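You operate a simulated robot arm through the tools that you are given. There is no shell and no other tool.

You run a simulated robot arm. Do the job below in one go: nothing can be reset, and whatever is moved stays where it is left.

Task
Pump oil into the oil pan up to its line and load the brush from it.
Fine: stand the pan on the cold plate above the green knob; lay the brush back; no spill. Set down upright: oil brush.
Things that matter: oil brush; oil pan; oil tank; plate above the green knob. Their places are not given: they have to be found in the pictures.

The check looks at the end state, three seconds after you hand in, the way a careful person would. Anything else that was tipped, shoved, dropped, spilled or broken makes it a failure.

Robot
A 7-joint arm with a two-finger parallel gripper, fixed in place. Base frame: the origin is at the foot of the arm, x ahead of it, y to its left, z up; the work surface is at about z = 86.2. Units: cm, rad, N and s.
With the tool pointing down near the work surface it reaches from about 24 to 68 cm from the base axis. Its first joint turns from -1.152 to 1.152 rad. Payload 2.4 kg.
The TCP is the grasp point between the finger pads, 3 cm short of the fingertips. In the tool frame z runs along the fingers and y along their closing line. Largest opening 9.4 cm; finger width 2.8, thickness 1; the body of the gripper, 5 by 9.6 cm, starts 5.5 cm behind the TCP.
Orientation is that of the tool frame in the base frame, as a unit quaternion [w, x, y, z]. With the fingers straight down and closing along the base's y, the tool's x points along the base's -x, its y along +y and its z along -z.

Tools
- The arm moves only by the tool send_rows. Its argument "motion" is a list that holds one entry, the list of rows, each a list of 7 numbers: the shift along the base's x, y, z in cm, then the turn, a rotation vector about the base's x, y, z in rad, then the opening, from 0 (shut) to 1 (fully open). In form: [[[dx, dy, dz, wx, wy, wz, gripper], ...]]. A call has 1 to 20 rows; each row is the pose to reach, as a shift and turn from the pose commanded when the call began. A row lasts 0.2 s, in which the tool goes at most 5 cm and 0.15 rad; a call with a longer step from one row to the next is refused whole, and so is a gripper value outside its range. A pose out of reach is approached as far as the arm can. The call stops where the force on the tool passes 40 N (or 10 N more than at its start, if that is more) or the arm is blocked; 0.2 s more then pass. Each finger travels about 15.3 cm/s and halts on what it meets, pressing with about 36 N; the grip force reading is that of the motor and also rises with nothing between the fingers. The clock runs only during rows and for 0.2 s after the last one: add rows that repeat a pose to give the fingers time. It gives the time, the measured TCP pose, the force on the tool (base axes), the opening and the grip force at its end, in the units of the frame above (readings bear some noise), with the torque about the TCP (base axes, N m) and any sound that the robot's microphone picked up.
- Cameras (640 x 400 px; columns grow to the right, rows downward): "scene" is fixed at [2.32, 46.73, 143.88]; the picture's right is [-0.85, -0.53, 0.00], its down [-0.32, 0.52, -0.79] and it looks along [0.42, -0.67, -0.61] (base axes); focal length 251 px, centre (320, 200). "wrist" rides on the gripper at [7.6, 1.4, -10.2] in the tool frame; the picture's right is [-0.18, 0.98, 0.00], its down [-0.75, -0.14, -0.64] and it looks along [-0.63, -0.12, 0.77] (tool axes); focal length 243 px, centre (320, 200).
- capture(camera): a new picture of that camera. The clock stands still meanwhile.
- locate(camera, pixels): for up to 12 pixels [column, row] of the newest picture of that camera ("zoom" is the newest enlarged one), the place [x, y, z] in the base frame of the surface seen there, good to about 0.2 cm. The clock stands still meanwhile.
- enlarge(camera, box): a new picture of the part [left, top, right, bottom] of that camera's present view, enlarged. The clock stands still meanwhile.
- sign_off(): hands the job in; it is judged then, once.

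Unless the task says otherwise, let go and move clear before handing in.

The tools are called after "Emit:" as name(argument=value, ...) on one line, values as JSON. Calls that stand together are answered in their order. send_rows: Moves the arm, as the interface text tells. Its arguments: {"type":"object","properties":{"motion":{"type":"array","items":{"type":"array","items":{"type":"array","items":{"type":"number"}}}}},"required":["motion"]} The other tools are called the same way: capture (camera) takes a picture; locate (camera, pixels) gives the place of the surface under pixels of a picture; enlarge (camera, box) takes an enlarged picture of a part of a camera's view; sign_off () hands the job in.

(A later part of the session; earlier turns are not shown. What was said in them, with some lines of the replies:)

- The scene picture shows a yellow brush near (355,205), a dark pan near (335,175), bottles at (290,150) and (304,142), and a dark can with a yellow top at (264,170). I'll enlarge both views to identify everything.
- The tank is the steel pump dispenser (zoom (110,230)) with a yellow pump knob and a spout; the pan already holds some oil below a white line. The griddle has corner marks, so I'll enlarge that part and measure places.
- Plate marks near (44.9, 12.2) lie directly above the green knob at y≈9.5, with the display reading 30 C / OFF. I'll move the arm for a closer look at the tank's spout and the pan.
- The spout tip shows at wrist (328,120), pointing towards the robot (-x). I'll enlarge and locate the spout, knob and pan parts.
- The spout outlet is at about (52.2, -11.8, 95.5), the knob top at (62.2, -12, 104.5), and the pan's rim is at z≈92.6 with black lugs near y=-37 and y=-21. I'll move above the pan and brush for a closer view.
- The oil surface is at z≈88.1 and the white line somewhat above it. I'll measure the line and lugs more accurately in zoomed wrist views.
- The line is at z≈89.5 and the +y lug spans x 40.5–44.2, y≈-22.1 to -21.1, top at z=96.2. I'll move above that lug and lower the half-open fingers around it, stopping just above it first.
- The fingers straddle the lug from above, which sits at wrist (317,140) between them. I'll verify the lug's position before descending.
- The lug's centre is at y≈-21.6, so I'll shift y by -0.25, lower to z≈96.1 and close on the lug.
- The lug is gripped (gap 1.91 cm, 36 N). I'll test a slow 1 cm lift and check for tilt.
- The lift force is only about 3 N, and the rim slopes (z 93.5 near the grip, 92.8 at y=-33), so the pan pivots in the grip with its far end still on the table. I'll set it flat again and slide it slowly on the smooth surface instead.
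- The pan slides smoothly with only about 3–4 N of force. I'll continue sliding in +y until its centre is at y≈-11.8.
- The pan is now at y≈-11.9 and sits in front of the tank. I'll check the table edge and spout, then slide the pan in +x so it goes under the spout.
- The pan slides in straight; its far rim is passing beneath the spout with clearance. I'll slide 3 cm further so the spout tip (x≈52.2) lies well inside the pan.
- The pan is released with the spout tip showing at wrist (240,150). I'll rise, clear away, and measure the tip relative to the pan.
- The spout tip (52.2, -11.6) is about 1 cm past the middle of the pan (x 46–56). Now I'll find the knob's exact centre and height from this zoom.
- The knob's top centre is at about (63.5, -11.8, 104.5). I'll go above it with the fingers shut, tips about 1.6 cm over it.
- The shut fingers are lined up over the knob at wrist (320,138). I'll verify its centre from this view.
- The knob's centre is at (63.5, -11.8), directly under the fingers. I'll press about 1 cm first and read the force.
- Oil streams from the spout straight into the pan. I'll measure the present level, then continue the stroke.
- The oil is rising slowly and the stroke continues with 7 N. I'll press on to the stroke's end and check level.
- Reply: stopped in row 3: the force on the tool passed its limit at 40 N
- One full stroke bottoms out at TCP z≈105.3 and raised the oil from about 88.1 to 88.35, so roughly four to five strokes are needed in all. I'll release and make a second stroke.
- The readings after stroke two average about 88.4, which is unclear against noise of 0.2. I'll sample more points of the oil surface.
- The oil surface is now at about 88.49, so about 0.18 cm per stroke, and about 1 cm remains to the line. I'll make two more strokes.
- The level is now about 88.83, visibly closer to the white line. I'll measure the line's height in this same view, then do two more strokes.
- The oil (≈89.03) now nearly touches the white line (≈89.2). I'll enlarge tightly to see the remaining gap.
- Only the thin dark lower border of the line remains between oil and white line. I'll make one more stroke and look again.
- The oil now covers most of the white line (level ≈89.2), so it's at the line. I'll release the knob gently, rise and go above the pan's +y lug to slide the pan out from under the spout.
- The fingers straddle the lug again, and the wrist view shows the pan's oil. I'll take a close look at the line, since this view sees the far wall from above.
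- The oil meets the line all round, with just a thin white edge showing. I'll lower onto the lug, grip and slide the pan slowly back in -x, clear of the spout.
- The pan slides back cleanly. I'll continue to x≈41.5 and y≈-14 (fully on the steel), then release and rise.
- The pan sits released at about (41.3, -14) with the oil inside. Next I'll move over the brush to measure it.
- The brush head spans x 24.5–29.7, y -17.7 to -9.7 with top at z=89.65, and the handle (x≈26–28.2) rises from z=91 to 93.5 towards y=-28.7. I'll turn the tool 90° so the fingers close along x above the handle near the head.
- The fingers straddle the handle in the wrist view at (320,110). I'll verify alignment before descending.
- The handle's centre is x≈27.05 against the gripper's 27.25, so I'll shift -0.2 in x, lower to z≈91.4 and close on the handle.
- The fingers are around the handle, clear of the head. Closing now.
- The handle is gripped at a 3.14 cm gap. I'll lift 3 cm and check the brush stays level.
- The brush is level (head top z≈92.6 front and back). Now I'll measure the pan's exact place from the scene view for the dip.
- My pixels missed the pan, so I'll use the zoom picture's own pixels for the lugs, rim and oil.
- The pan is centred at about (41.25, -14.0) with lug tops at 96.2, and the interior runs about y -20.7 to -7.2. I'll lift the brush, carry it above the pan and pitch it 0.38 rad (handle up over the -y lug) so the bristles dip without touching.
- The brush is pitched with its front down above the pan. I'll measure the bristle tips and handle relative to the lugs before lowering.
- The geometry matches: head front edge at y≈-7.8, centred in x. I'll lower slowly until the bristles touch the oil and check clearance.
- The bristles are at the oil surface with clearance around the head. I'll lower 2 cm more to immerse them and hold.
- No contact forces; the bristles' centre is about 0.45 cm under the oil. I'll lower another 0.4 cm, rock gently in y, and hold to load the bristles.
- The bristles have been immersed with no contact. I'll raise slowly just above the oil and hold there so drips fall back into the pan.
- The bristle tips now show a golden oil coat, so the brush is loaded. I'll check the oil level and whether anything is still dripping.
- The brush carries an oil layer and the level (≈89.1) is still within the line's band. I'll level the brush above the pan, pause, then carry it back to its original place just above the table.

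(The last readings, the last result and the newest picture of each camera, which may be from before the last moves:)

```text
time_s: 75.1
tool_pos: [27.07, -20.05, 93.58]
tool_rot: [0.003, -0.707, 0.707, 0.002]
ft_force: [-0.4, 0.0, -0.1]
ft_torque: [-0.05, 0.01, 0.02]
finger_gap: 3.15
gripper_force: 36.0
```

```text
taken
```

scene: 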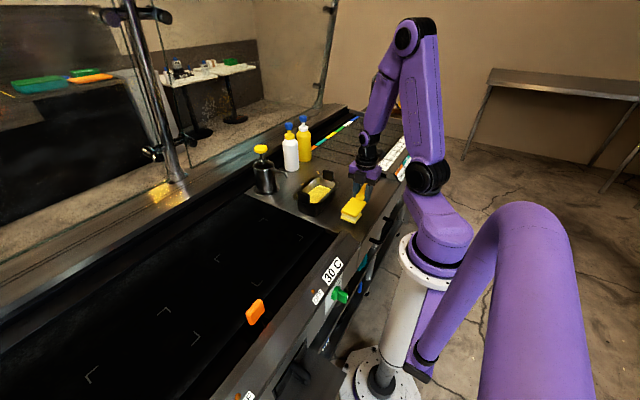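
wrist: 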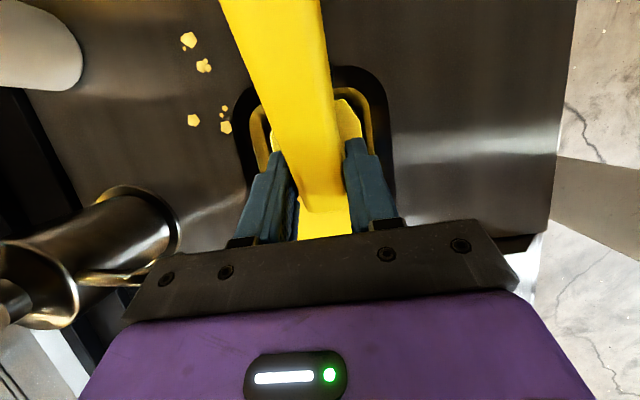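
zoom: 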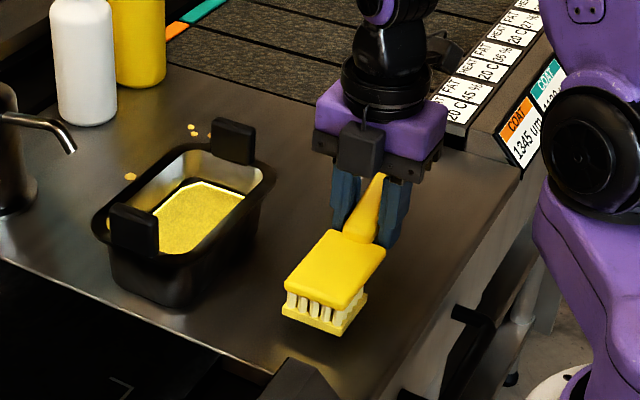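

No drips are visible on the table and the brush is level about 2 cm above its old place. I'll lower it gently until it just stands on its bristles.

Emit:
send_rows(motion=[[[0, 0, -0.6, 0, 0, 0, 0], [0, 0, -1.2, 0, 0, 0, 0], [0, 0, -1.6, 0, 0, 0, 0], [0, 0, -1.85, 0, 0, 0, 0], [0, 0, -2.0, 0, 0, 0, 0], [0, 0, -2.05, 0, 0, 0, 0], [0, 0, -2.05, 0, 0, 0, 0]]])

Emit:
enlarge(camera="scene", box=[310, 160, 390, 240])

Emit:
locate(camera="zoom", pixels=[[250, 260], [270, 230], [300, 250], [230, 285], [280, 290], [240, 320]])

```text
time_s: 76.7
tool_pos: [26.91, -19.93, 91.56]
tool_rot: [-0.003, 0.707, -0.707, -0.001]
ft_force: [-0.1, -0.5, 19.0]
ft_torque: [0.9, -0.01, -0.02]
finger_gap: 3.17
gripper_force: 35.8
```

```text
5.00 times, centred on (350, 200) of scene
```

zoom: 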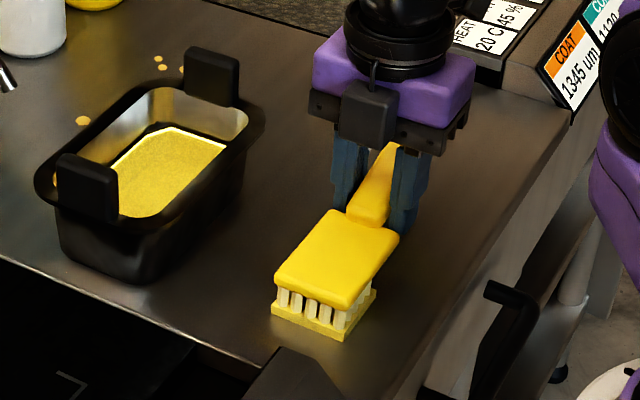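

```text
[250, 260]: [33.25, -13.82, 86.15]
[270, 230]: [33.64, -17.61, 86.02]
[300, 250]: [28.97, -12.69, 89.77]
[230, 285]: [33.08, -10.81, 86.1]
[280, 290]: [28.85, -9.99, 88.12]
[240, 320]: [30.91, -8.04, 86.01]
```

The force reads 19 N upward, so the brush is pressing on the table; I'll ease up 0.1–0.15 cm before releasing.

Emit:
send_rows(motion=[[[0, 0, 0.05, 0, 0, 0, 0], [0, 0, 0.1, 0, 0, 0, 0], [0, 0, 0.1, 0, 0, 0, 0]]])

```text
time_s: 77.5
tool_pos: [26.94, -19.86, 91.72]
tool_rot: [-0.002, 0.707, -0.707, -0.002]
ft_force: [0.3, 0.3, -1.1]
ft_torque: [-0.06, 0.0, 0.0]
finger_gap: 3.16
gripper_force: 36.3
```

It's now just off the table. I'll lower 0.05 cm and open the fingers slowly.

Emit:
send_rows(motion=[[[0, 0, -0.05, 0, 0, 0, 0], [0, 0, -0.05, 0, 0, 0, 0.2], [0, 0, -0.05, 0, 0, 0, 0.33], [0, 0, -0.05, 0, 0, 0, 0.36], [0, 0, -0.05, 0, 0, 0, 0.4], [0, 0, -0.05, 0, 0, 0, 0.5], [0, 0, -0.05, 0, 0, 0, 0.6], [0, 0, -0.05, 0, 0, 0, 0.6]]])

Emit:
enlarge(camera="scene", box=[310, 160, 390, 240])

Emit:
capture(camera="wrist")

```text
time_s: 79.3
tool_pos: [27.07, -19.91, 91.67]
tool_rot: [-0.002, 0.707, -0.707, -0.002]
ft_force: [0.2, 0.1, 0.2]
ft_torque: [-0.01, -0.01, 0.0]
finger_gap: 5.64
gripper_force: 0.0
```

```text
5.00 times, centred on (350, 200) of scene
```

zoom: 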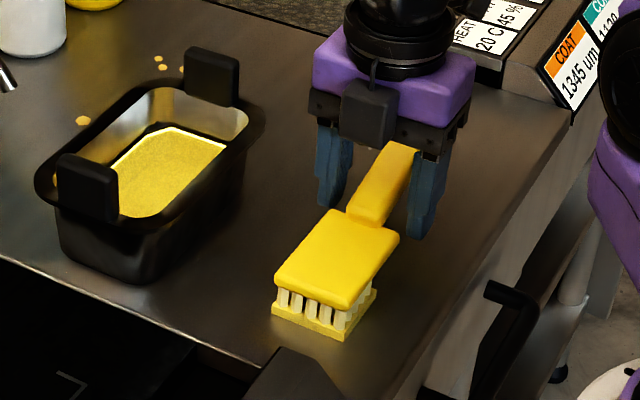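

```text
taken
```

wrist: 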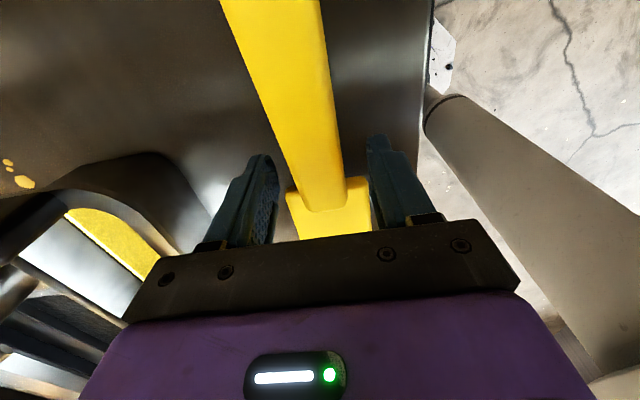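

The brush stands upright on its bristles, released. I'll rise straight up, then turn the tool back and check the pan's level.

Emit:
send_rows(motion=[[[0, 0, 1.5, 0, 0, 0, 0.6], [0, 0, 4, 0, 0, 0, 0.6], [0, 0, 8, 0, 0, 0, 0.6], [0, 0, 12, 0, 0, 0, 0.6], [0, 0, 16, 0, 0, 0, 0.6], [0, 0, 18, 0, 0, -0.143, 0.6], [1, 1, 18, 0, 0, -0.286, 0.6], [3, 2.5, 18, 0, 0, -0.428, 0.6], [5, 4, 18, 0, 0, -0.571, 0.5], [7, 6, 18, 0, 0, -0.714, 0.5], [9, 8, 18, 0, 0, -0.857, 0.5], [11, 10, 18, 0, 0, -1.0, 0.5], [13, 12, 18, 0, 0, -1.142, 0.45], [14, 13.7, 17, 0, 0, -1.285, 0.45], [14, 13.7, 17, 0, 0, -1.428, 0.45], [14, 13.7, 17, 0, 0, -1.571, 0.45], [14, 13.7, 17, 0, 0, -1.571, 0.45]]])

Emit:
capture(camera="wrist")

Emit:
enlarge(camera="scene", box=[300, 165, 340, 205])

```text
time_s: 82.9
tool_pos: [41.06, -6.16, 108.71]
tool_rot: [0.002, 0.001, 1.0, -0.001]
ft_force: [-0.1, -0.2, -0.3]
ft_torque: [-0.02, 0.0, -0.01]
finger_gap: 4.22
gripper_force: 0.2
```

```text
taken
```

wrist: 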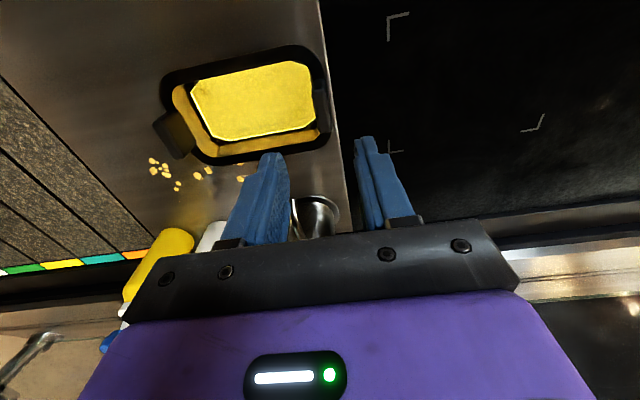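

```text
10.00 times, centred on (320, 185) of scene
```

zoom: 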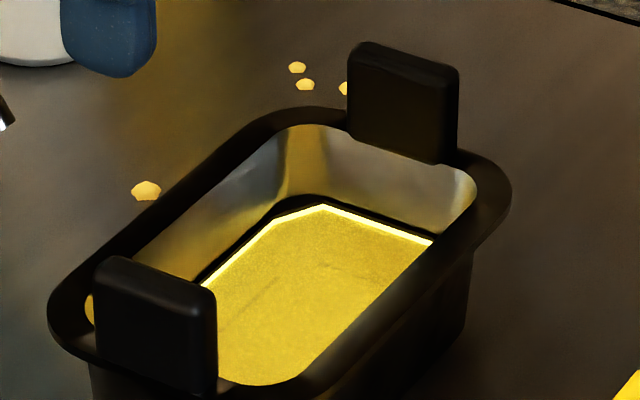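

The oil surface meets the white line with no dark gap below it. I'll sample the level once more to be sure before moving the pan.

Emit:
locate(camera="zoom", pixels=[[320, 240], [300, 260], [280, 280], [260, 300], [340, 260], [360, 250], [320, 290], [300, 310], [280, 330], [250, 330], [380, 240], [270, 350]])

Emit:
enlarge(camera="wrist", box=[150, 40, 340, 170])

Emit:
locate(camera="wrist", pixels=[[320, 95], [325, 110], [318, 115], [326, 120], [175, 135], [250, 100], [230, 90], [280, 100], [260, 120], [300, 90]])

```text
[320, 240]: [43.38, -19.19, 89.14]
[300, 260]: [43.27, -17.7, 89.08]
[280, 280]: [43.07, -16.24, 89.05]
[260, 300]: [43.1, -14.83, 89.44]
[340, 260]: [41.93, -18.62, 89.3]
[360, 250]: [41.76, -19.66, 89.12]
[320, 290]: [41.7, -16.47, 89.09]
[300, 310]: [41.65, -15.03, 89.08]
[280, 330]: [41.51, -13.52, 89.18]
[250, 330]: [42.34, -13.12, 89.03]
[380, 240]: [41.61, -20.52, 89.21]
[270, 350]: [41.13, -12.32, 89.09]
```

```text
3.08 times, centred on (245, 105) of wrist
```

zoom: 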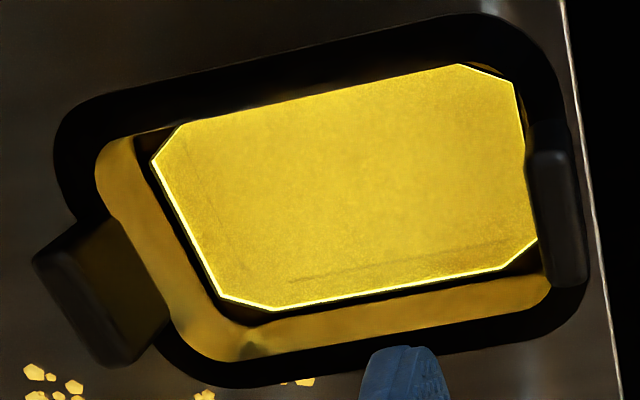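

```text
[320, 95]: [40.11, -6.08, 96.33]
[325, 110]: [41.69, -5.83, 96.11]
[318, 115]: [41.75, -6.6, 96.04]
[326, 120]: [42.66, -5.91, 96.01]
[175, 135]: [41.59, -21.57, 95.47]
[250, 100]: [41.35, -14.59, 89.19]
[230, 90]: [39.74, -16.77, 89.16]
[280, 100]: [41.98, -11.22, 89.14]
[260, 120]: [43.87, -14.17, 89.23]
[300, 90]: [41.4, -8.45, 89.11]
```

The level holds at about 89.15, on the line. Now I'll grip the +y lug again and start sliding the pan towards the plate centre at about (44.8, 12.3).

Emit:
send_rows(motion=[[[0.2, 0, -2, 0, 0, 0, 0.45], [0.2, 0, -5, 0, 0, 0, 0.45], [0.2, 0, -8, 0, 0, 0, 0.45], [0.2, 0, -10, 0, 0, 0, 0.45], [0.2, 0, -11.5, 0, 0, 0, 0.45], [0.2, 0, -12.5, 0, 0, 0, 0.45], [0.2, 0, -12.5, 0, 0, 0, 0.45], [0.2, 0, -12.5, 0, 0, 0, 0.3], [0.2, 0, -12.5, 0, 0, 0, 0.2], [0.2, 0, -12.5, 0, 0, 0, 0.1], [0.2, 0, -12.5, 0, 0, 0, 0], [0.2, 0, -12.5, 0, 0, 0, 0], [0.2, 0, -12.5, 0, 0, 0, 0]]])

Emit:
enlarge(camera="scene", box=[270, 130, 390, 230])

```text
time_s: 85.7
tool_pos: [41.27, -6.26, 96.1]
tool_rot: [0.003, -0.001, 1.0, 0.0]
ft_force: [-0.1, 1.1, -0.2]
ft_torque: [-0.01, -0.01, 0.08]
finger_gap: 1.91
gripper_force: 36.1
```

```text
4.00 times, centred on (330, 180) of scene
```

zoom: 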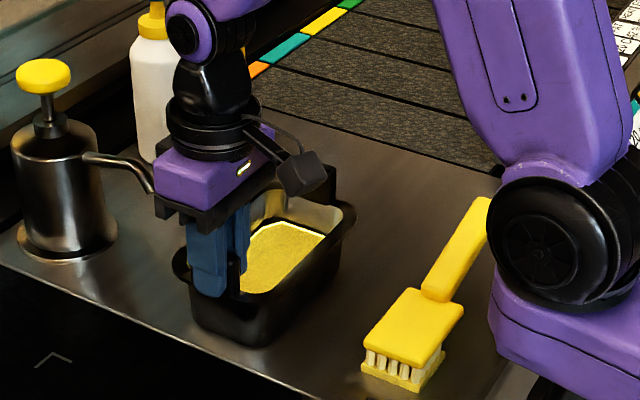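

The lug is gripped (1.91 cm gap). I'll slide in +y slowly, with a slight x shift, 9 cm first.

Emit:
send_rows(motion=[[[0, 0.3, 0.05, 0, 0, 0, 0], [0.1, 0.8, 0.05, 0, 0, 0, 0], [0.2, 1.5, 0.05, 0, 0, 0, 0], [0.3, 2.3, 0.05, 0, 0, 0, 0], [0.4, 3.1, 0.05, 0, 0, 0, 0], [0.55, 3.9, 0.05, 0, 0, 0, 0], [0.7, 4.7, 0.05, 0, 0, 0, 0], [0.8, 5.5, 0.05, 0, 0, 0, 0], [0.9, 6.3, 0.05, 0, 0, 0, 0], [1.0, 7.1, 0.05, 0, 0, 0, 0], [1.1, 7.9, 0.05, 0, 0, 0, 0], [1.2, 8.6, 0.05, 0, 0, 0, 0], [1.2, 9, 0.05, 0, 0, 0, 0], [1.2, 9, 0.05, 0, 0, 0, 0]]])

Emit:
capture(camera="wrist")

Emit:
enlarge(camera="scene", box=[240, 130, 380, 240])

```text
time_s: 88.7
tool_pos: [42.44, 2.83, 96.18]
tool_rot: [0.002, 0.001, 1.0, 0.001]
ft_force: [0.1, -0.5, 0.9]
ft_torque: [0.04, 0.07, 0.02]
finger_gap: 1.9
gripper_force: 36.2
```

```text
taken
```

wrist: 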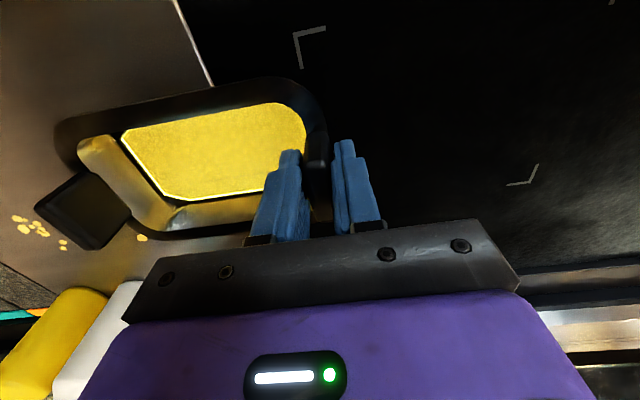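

```text
3.64 times, centred on (310, 185) of scene
```

zoom: 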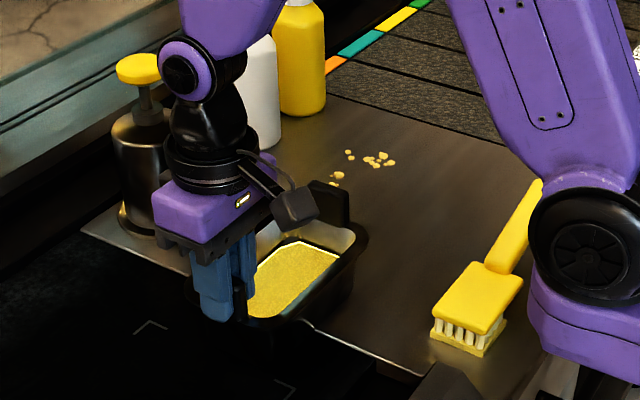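

The pan is half across the edge, still level (tilt unnoticeable, force ≈1 N). I'll continue 9 cm more.

Emit:
send_rows(motion=[[[0, 0.3, 0, 0, 0, 0, 0], [0.1, 0.8, 0, 0, 0, 0, 0], [0.2, 1.4, 0, 0, 0, 0, 0], [0.3, 2.1, 0, 0, 0, 0, 0], [0.4, 2.8, 0, 0, 0, 0, 0], [0.5, 3.5, 0, 0, 0, 0, 0], [0.6, 4.2, 0, 0, 0, 0, 0], [0.7, 4.9, 0, 0, 0, 0, 0], [0.8, 5.6, 0, 0, 0, 0, 0], [0.9, 6.3, 0, 0, 0, 0, 0], [1.0, 7.0, 0, 0, 0, 0, 0], [1.1, 7.7, 0, 0, 0, 0, 0], [1.2, 8.4, 0, 0, 0, 0, 0], [1.2, 8.9, 0, 0, 0, 0, 0], [1.2, 9, 0, 0, 0, 0, 0], [1.2, 9, 0, 0, 0, 0, 0]]])

Emit:
capture(camera="wrist")

Emit:
enlarge(camera="scene", box=[220, 130, 360, 250])

Emit:
locate(camera="wrist", pixels=[[170, 95], [270, 82], [80, 130], [190, 230], [230, 140], [180, 150], [85, 205]])

```text
time_s: 92.1
tool_pos: [43.63, 11.87, 96.11]
tool_rot: [0.003, -0.002, 1.0, 0.001]
ft_force: [-0.2, 0.7, -0.5]
ft_torque: [0.04, -0.01, -0.09]
finger_gap: 1.93
gripper_force: 35.9
```

```text
taken
```

wrist: 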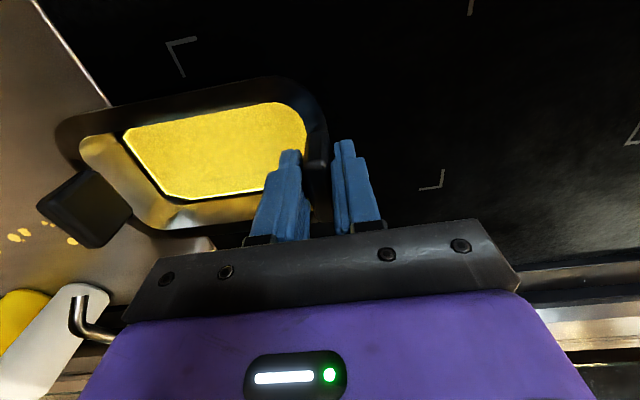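

```text
3.33 times, centred on (290, 190) of scene
```

zoom: 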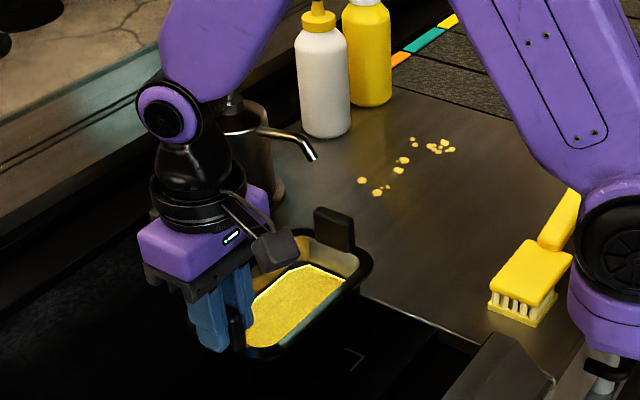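

```text
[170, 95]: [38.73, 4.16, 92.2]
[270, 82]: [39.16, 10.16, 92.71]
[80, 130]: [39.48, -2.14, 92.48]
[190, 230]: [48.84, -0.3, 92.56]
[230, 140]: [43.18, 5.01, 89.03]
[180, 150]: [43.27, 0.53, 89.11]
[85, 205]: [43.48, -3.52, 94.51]
```

The pan is level (rim ≈92.5 at both ends) and its centre is at y≈4.2. I'll slide the last 8 cm to centre it in the plate's marks, easing down 0.25 cm at the end.

Emit:
send_rows(motion=[[[0, 0.3, 0, 0, 0, 0, 0], [0.1, 0.8, 0, 0, 0, 0, 0], [0.2, 1.4, 0, 0, 0, 0, 0], [0.3, 2.1, 0, 0, 0, 0, 0], [0.4, 2.8, 0, 0, 0, 0, 0], [0.5, 3.5, 0, 0, 0, 0, 0], [0.6, 4.2, 0, 0, 0, 0, 0], [0.7, 4.9, 0, 0, 0, 0, 0], [0.8, 5.6, 0, 0, 0, 0, 0], [0.9, 6.3, 0, 0, 0, 0, 0], [1.0, 7.0, 0, 0, 0, 0, 0], [1.1, 7.6, 0, 0, 0, 0, 0], [1.15, 8.0, 0, 0, 0, 0, 0], [1.15, 8.1, -0.05, 0, 0, 0, 0], [1.15, 8.1, -0.1, 0, 0, 0, 0], [1.15, 8.1, -0.1, 0, 0, 0, 0]]])

Emit:
capture(camera="wrist")

Emit:
enlarge(camera="scene", box=[200, 150, 360, 280])

Emit:
locate(camera="wrist", pixels=[[170, 95], [270, 82], [80, 130], [190, 230], [230, 140], [180, 150], [85, 205]])

```text
time_s: 95.5
tool_pos: [44.71, 19.91, 95.98]
tool_rot: [0.003, -0.001, 1.0, -0.001]
ft_force: [1.8, -0.2, -0.1]
ft_torque: [0.01, 0.03, 0.14]
finger_gap: 1.87
gripper_force: 35.4
```

```text
taken
```

wrist: 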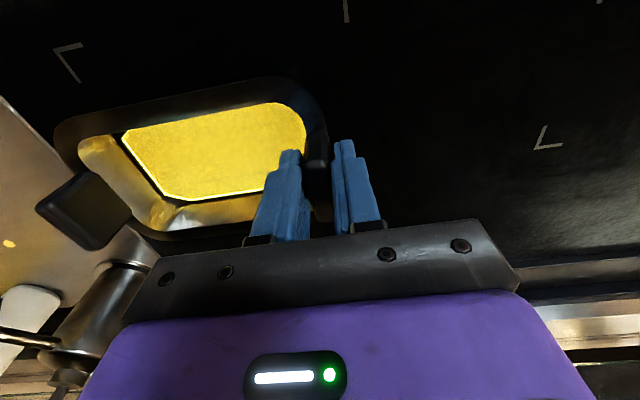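

```text
3.08 times, centred on (280, 215) of scene
```

zoom: 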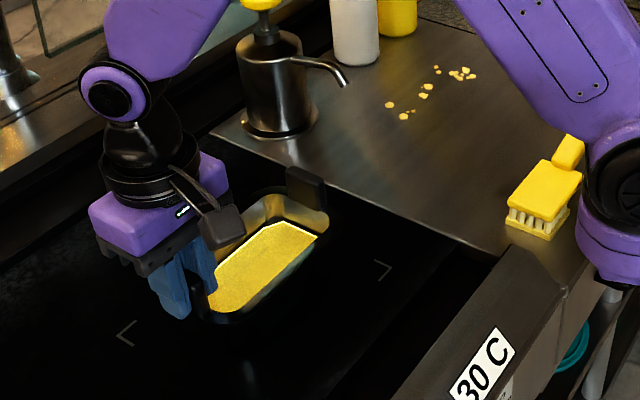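

```text
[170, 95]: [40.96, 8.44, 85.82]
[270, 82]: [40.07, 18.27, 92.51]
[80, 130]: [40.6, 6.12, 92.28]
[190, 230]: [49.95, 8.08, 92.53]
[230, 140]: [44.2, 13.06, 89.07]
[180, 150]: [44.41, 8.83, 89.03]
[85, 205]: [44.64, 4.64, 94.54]
```

The pan is at about y=12.2. I'll confirm its place against the corner marks before letting go.

Emit:
locate(camera="wrist", pixels=[[58, 50], [345, 15], [538, 147], [600, 3]])

Emit:
locate(camera="zoom", pixels=[[388, 267], [120, 335], [305, 180], [262, 225], [300, 250], [240, 300], [205, 285]])

```text
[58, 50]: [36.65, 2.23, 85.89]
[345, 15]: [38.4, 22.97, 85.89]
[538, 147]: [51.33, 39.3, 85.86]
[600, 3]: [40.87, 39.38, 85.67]
```

```text
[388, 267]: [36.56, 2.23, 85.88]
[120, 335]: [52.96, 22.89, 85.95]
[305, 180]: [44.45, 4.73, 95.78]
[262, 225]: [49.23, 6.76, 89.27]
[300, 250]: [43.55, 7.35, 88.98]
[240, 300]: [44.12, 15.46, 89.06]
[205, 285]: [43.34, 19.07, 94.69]
```

The pan's centre (44.7, 12.2) matches the marks' centre (44.8, 12.4). I'll lower the last 0.2 cm, release slowly and rise.

Emit:
send_rows(motion=[[[0, 0, -0.05, 0, 0, 0, 0], [0, 0, -0.1, 0, 0, 0, 0], [0, 0, -0.15, 0, 0, 0, 0], [0, 0, -0.2, 0, 0, 0, 0], [0, 0, -0.2, 0, 0, 0, 0]]])

```text
time_s: 96.7
tool_pos: [44.7, 19.83, 95.98]
tool_rot: [0.003, 0.001, 1.0, -0.001]
ft_force: [-0.2, 0.9, -0.7]
ft_torque: [-0.01, -0.04, -0.03]
finger_gap: 1.9
gripper_force: 36.0
```

Force is still about zero, so I'll lower another 0.1 cm and see whether it seats.

Emit:
send_rows(motion=[[[0, 0, -0.05, 0, 0, 0, 0], [0, 0, -0.1, 0, 0, 0, 0], [0, 0, -0.1, 0, 0, 0, 0]]])

Emit:
capture(camera="wrist")

Emit:
locate(camera="wrist", pixels=[[200, 90], [275, 80], [285, 82], [80, 130], [190, 230], [100, 115], [160, 98], [230, 85]])

```text
time_s: 97.5
tool_pos: [44.73, 19.83, 95.93]
tool_rot: [0.003, 0.0, 1.0, 0.0]
ft_force: [-3.5, 3.3, 15.0]
ft_torque: [0.03, 0.78, -0.09]
finger_gap: 1.9
gripper_force: 36.0
```

```text
taken
```

wrist: 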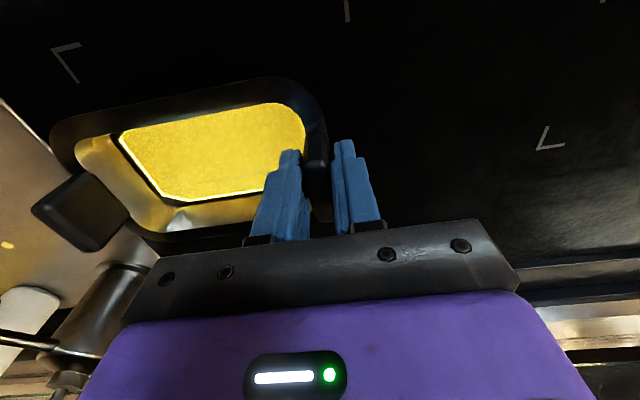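

```text
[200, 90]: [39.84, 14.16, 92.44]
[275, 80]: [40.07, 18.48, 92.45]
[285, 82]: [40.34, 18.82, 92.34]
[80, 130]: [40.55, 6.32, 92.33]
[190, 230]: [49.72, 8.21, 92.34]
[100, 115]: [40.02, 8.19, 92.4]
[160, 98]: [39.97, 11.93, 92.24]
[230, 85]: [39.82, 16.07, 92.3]
```

The pan is now seated (15 N, rim level at ≈92.35 everywhere). I'll relieve 0.07 cm, open gently and rise clear.

Emit:
send_rows(motion=[[[0, 0, 0.07, 0, 0, 0, 0], [0, 0, 0.07, 0, 0, 0, 0.1], [0, 0, 0.07, 0, 0, 0, 0.2], [0, 0, 0.07, 0, 0, 0, 0.22], [0, 0, 0.07, 0, 0, 0, 0.3], [0, 0, 0.07, 0, 0, 0, 0.45], [0, 0, 0.07, 0, 0, 0, 0.45], [0, 0, 1, 0, 0, 0, 0.45], [0, 0, 3, 0, 0, 0, 0.45], [0, 0, 6, 0, 0, 0, 0.45], [0, 0, 10, 0, 0, 0, 0.45], [-1, 0, 14, 0, 0, 0, 0.45], [-4, -1, 17, 0, 0, 0, 0.45], [-8, -2, 19, 0, 0, 0, 0.45], [-12, -3, 20, 0, 0, 0, 0.45]]])

Emit:
capture(camera="wrist")

Emit:
capture(camera="scene")

Emit:
enlarge(camera="scene", box=[200, 130, 400, 260])

```text
time_s: 100.7
tool_pos: [32.83, 16.86, 115.96]
tool_rot: [0.002, 0.0, 1.0, -0.002]
ft_force: [0.3, 0.6, 0.1]
ft_torque: [0.04, -0.04, 0.01]
finger_gap: 4.25
gripper_force: 0.0
```

```text
taken
```

wrist: 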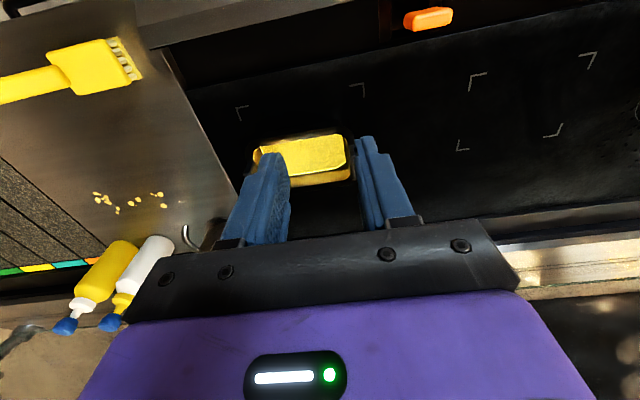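

```text
taken
```

scene: 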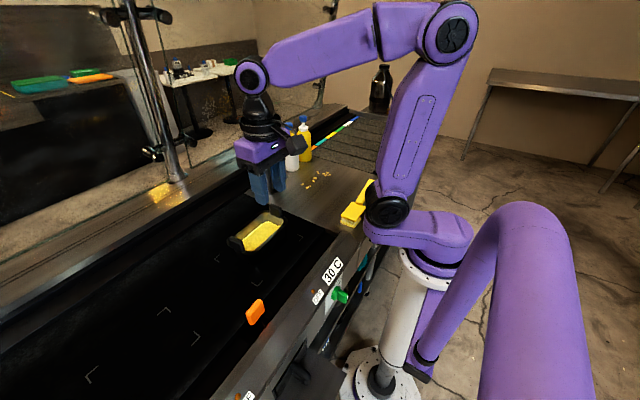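

```text
3.08 times, centred on (300, 195) of scene
```

zoom: 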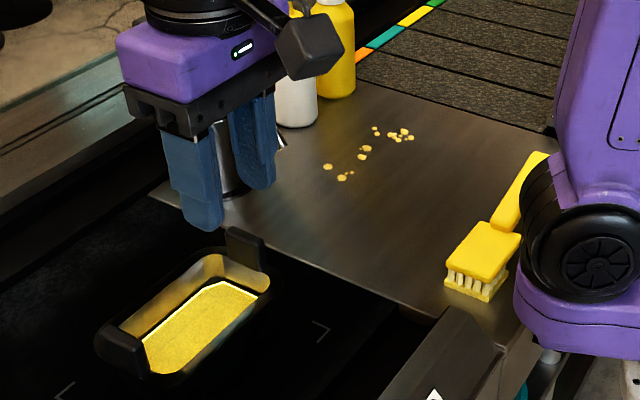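

Everything looks in order: pan in the marks, brush upright. I'll check closely that the spots on the steel are only the original ones and that the level and brush are fine.

Emit:
locate(camera="wrist", pixels=[[182, 229], [164, 205], [160, 194], [131, 203], [116, 211], [98, 200], [110, 205], [138, 198], [300, 155], [320, 150]])

Emit:
enlarge(camera="wrist", box=[60, 140, 260, 260])

Emit:
enlarge(camera="wrist", box=[225, 90, 405, 200])

```text
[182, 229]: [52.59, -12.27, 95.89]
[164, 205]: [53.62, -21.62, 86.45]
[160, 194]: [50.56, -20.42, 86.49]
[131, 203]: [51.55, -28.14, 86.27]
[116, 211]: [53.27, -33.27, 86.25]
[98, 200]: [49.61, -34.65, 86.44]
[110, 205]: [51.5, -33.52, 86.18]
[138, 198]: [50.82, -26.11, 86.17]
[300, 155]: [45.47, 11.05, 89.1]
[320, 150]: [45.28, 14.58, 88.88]
```

```text
3.20 times, centred on (160, 200) of wrist
```

zoom: 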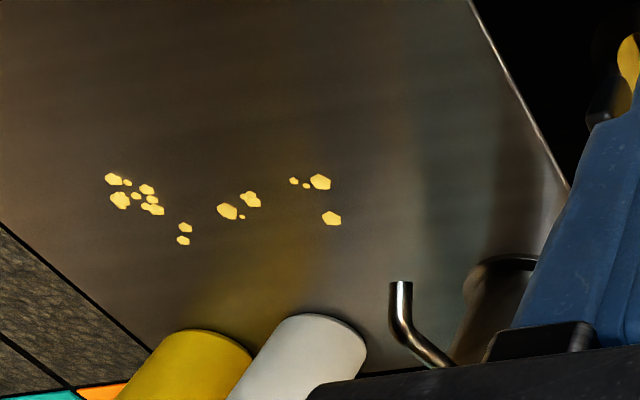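

```text
3.56 times, centred on (315, 145) of wrist
```

zoom: 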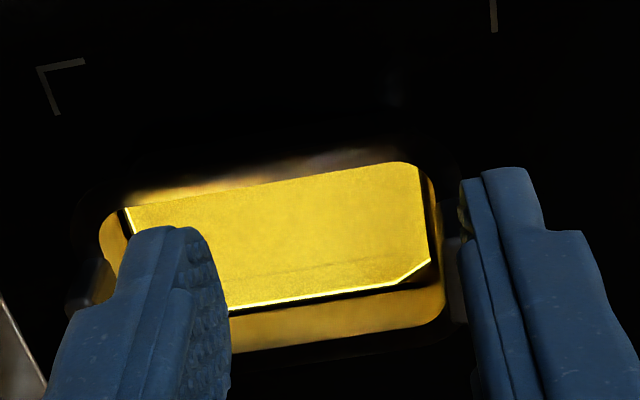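

The spots are the original pattern only, the spout isn't dripping, and the oil meets the line. One last check of the brush's pose before handing in.

Emit:
enlarge(camera="scene", box=[320, 165, 390, 235])

Emit:
locate(camera="wrist", pixels=[[60, 50], [120, 42], [140, 78], [80, 90], [100, 65], [30, 85]])

```text
5.71 times, centred on (355, 200) of scene
```

zoom: 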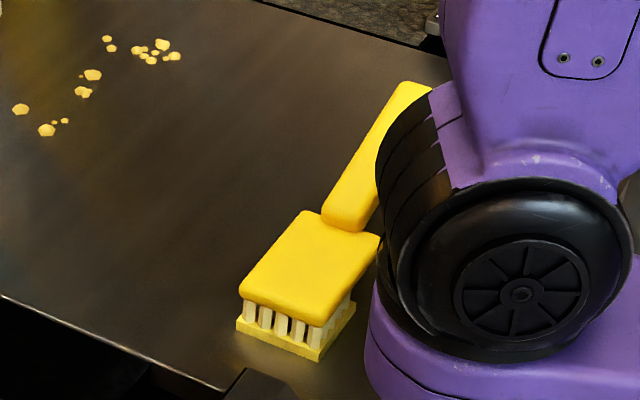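

```text
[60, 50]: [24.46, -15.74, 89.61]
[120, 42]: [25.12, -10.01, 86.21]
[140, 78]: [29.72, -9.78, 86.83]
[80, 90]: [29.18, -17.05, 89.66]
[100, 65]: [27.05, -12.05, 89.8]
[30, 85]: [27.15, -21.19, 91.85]
```

The brush stands upright and loaded at its original place (head top z≈89.65, x 24.5–29.7). The pan is on the cold plate with oil at its line, and the arm is clear, so I'm handing in.

Emit:
sign_off()

```text
The job is handed in.
```

The job is handed in. The pan is on the cold plate above the green knob, with oil at its line. The loaded brush is back in its original place.

- **Oil level:** I pumped seven strokes. The brush took up a little oil, but the surface still meets the white line. I judged the level from the pictures and from position readings good to about 0.2 cm.
- **Brush:** I dipped the bristles at a tilt and held them over the pan to drain before carrying the brush back. It stands upright on its bristles, with a visible coat of oil on the tips.
- **Pan:** I slid it along the surface rather than carrying it, because it pivoted in the grip when lifted. It stayed level as it crossed onto the plate. It sits within about 0.2 cm of the centre of the corner marks, released and flat.
- **Spills:** I saw no new drops. The spots on the steel match the pattern that was there at the start.

The arm ended clear of the pan, the brush and the tank.
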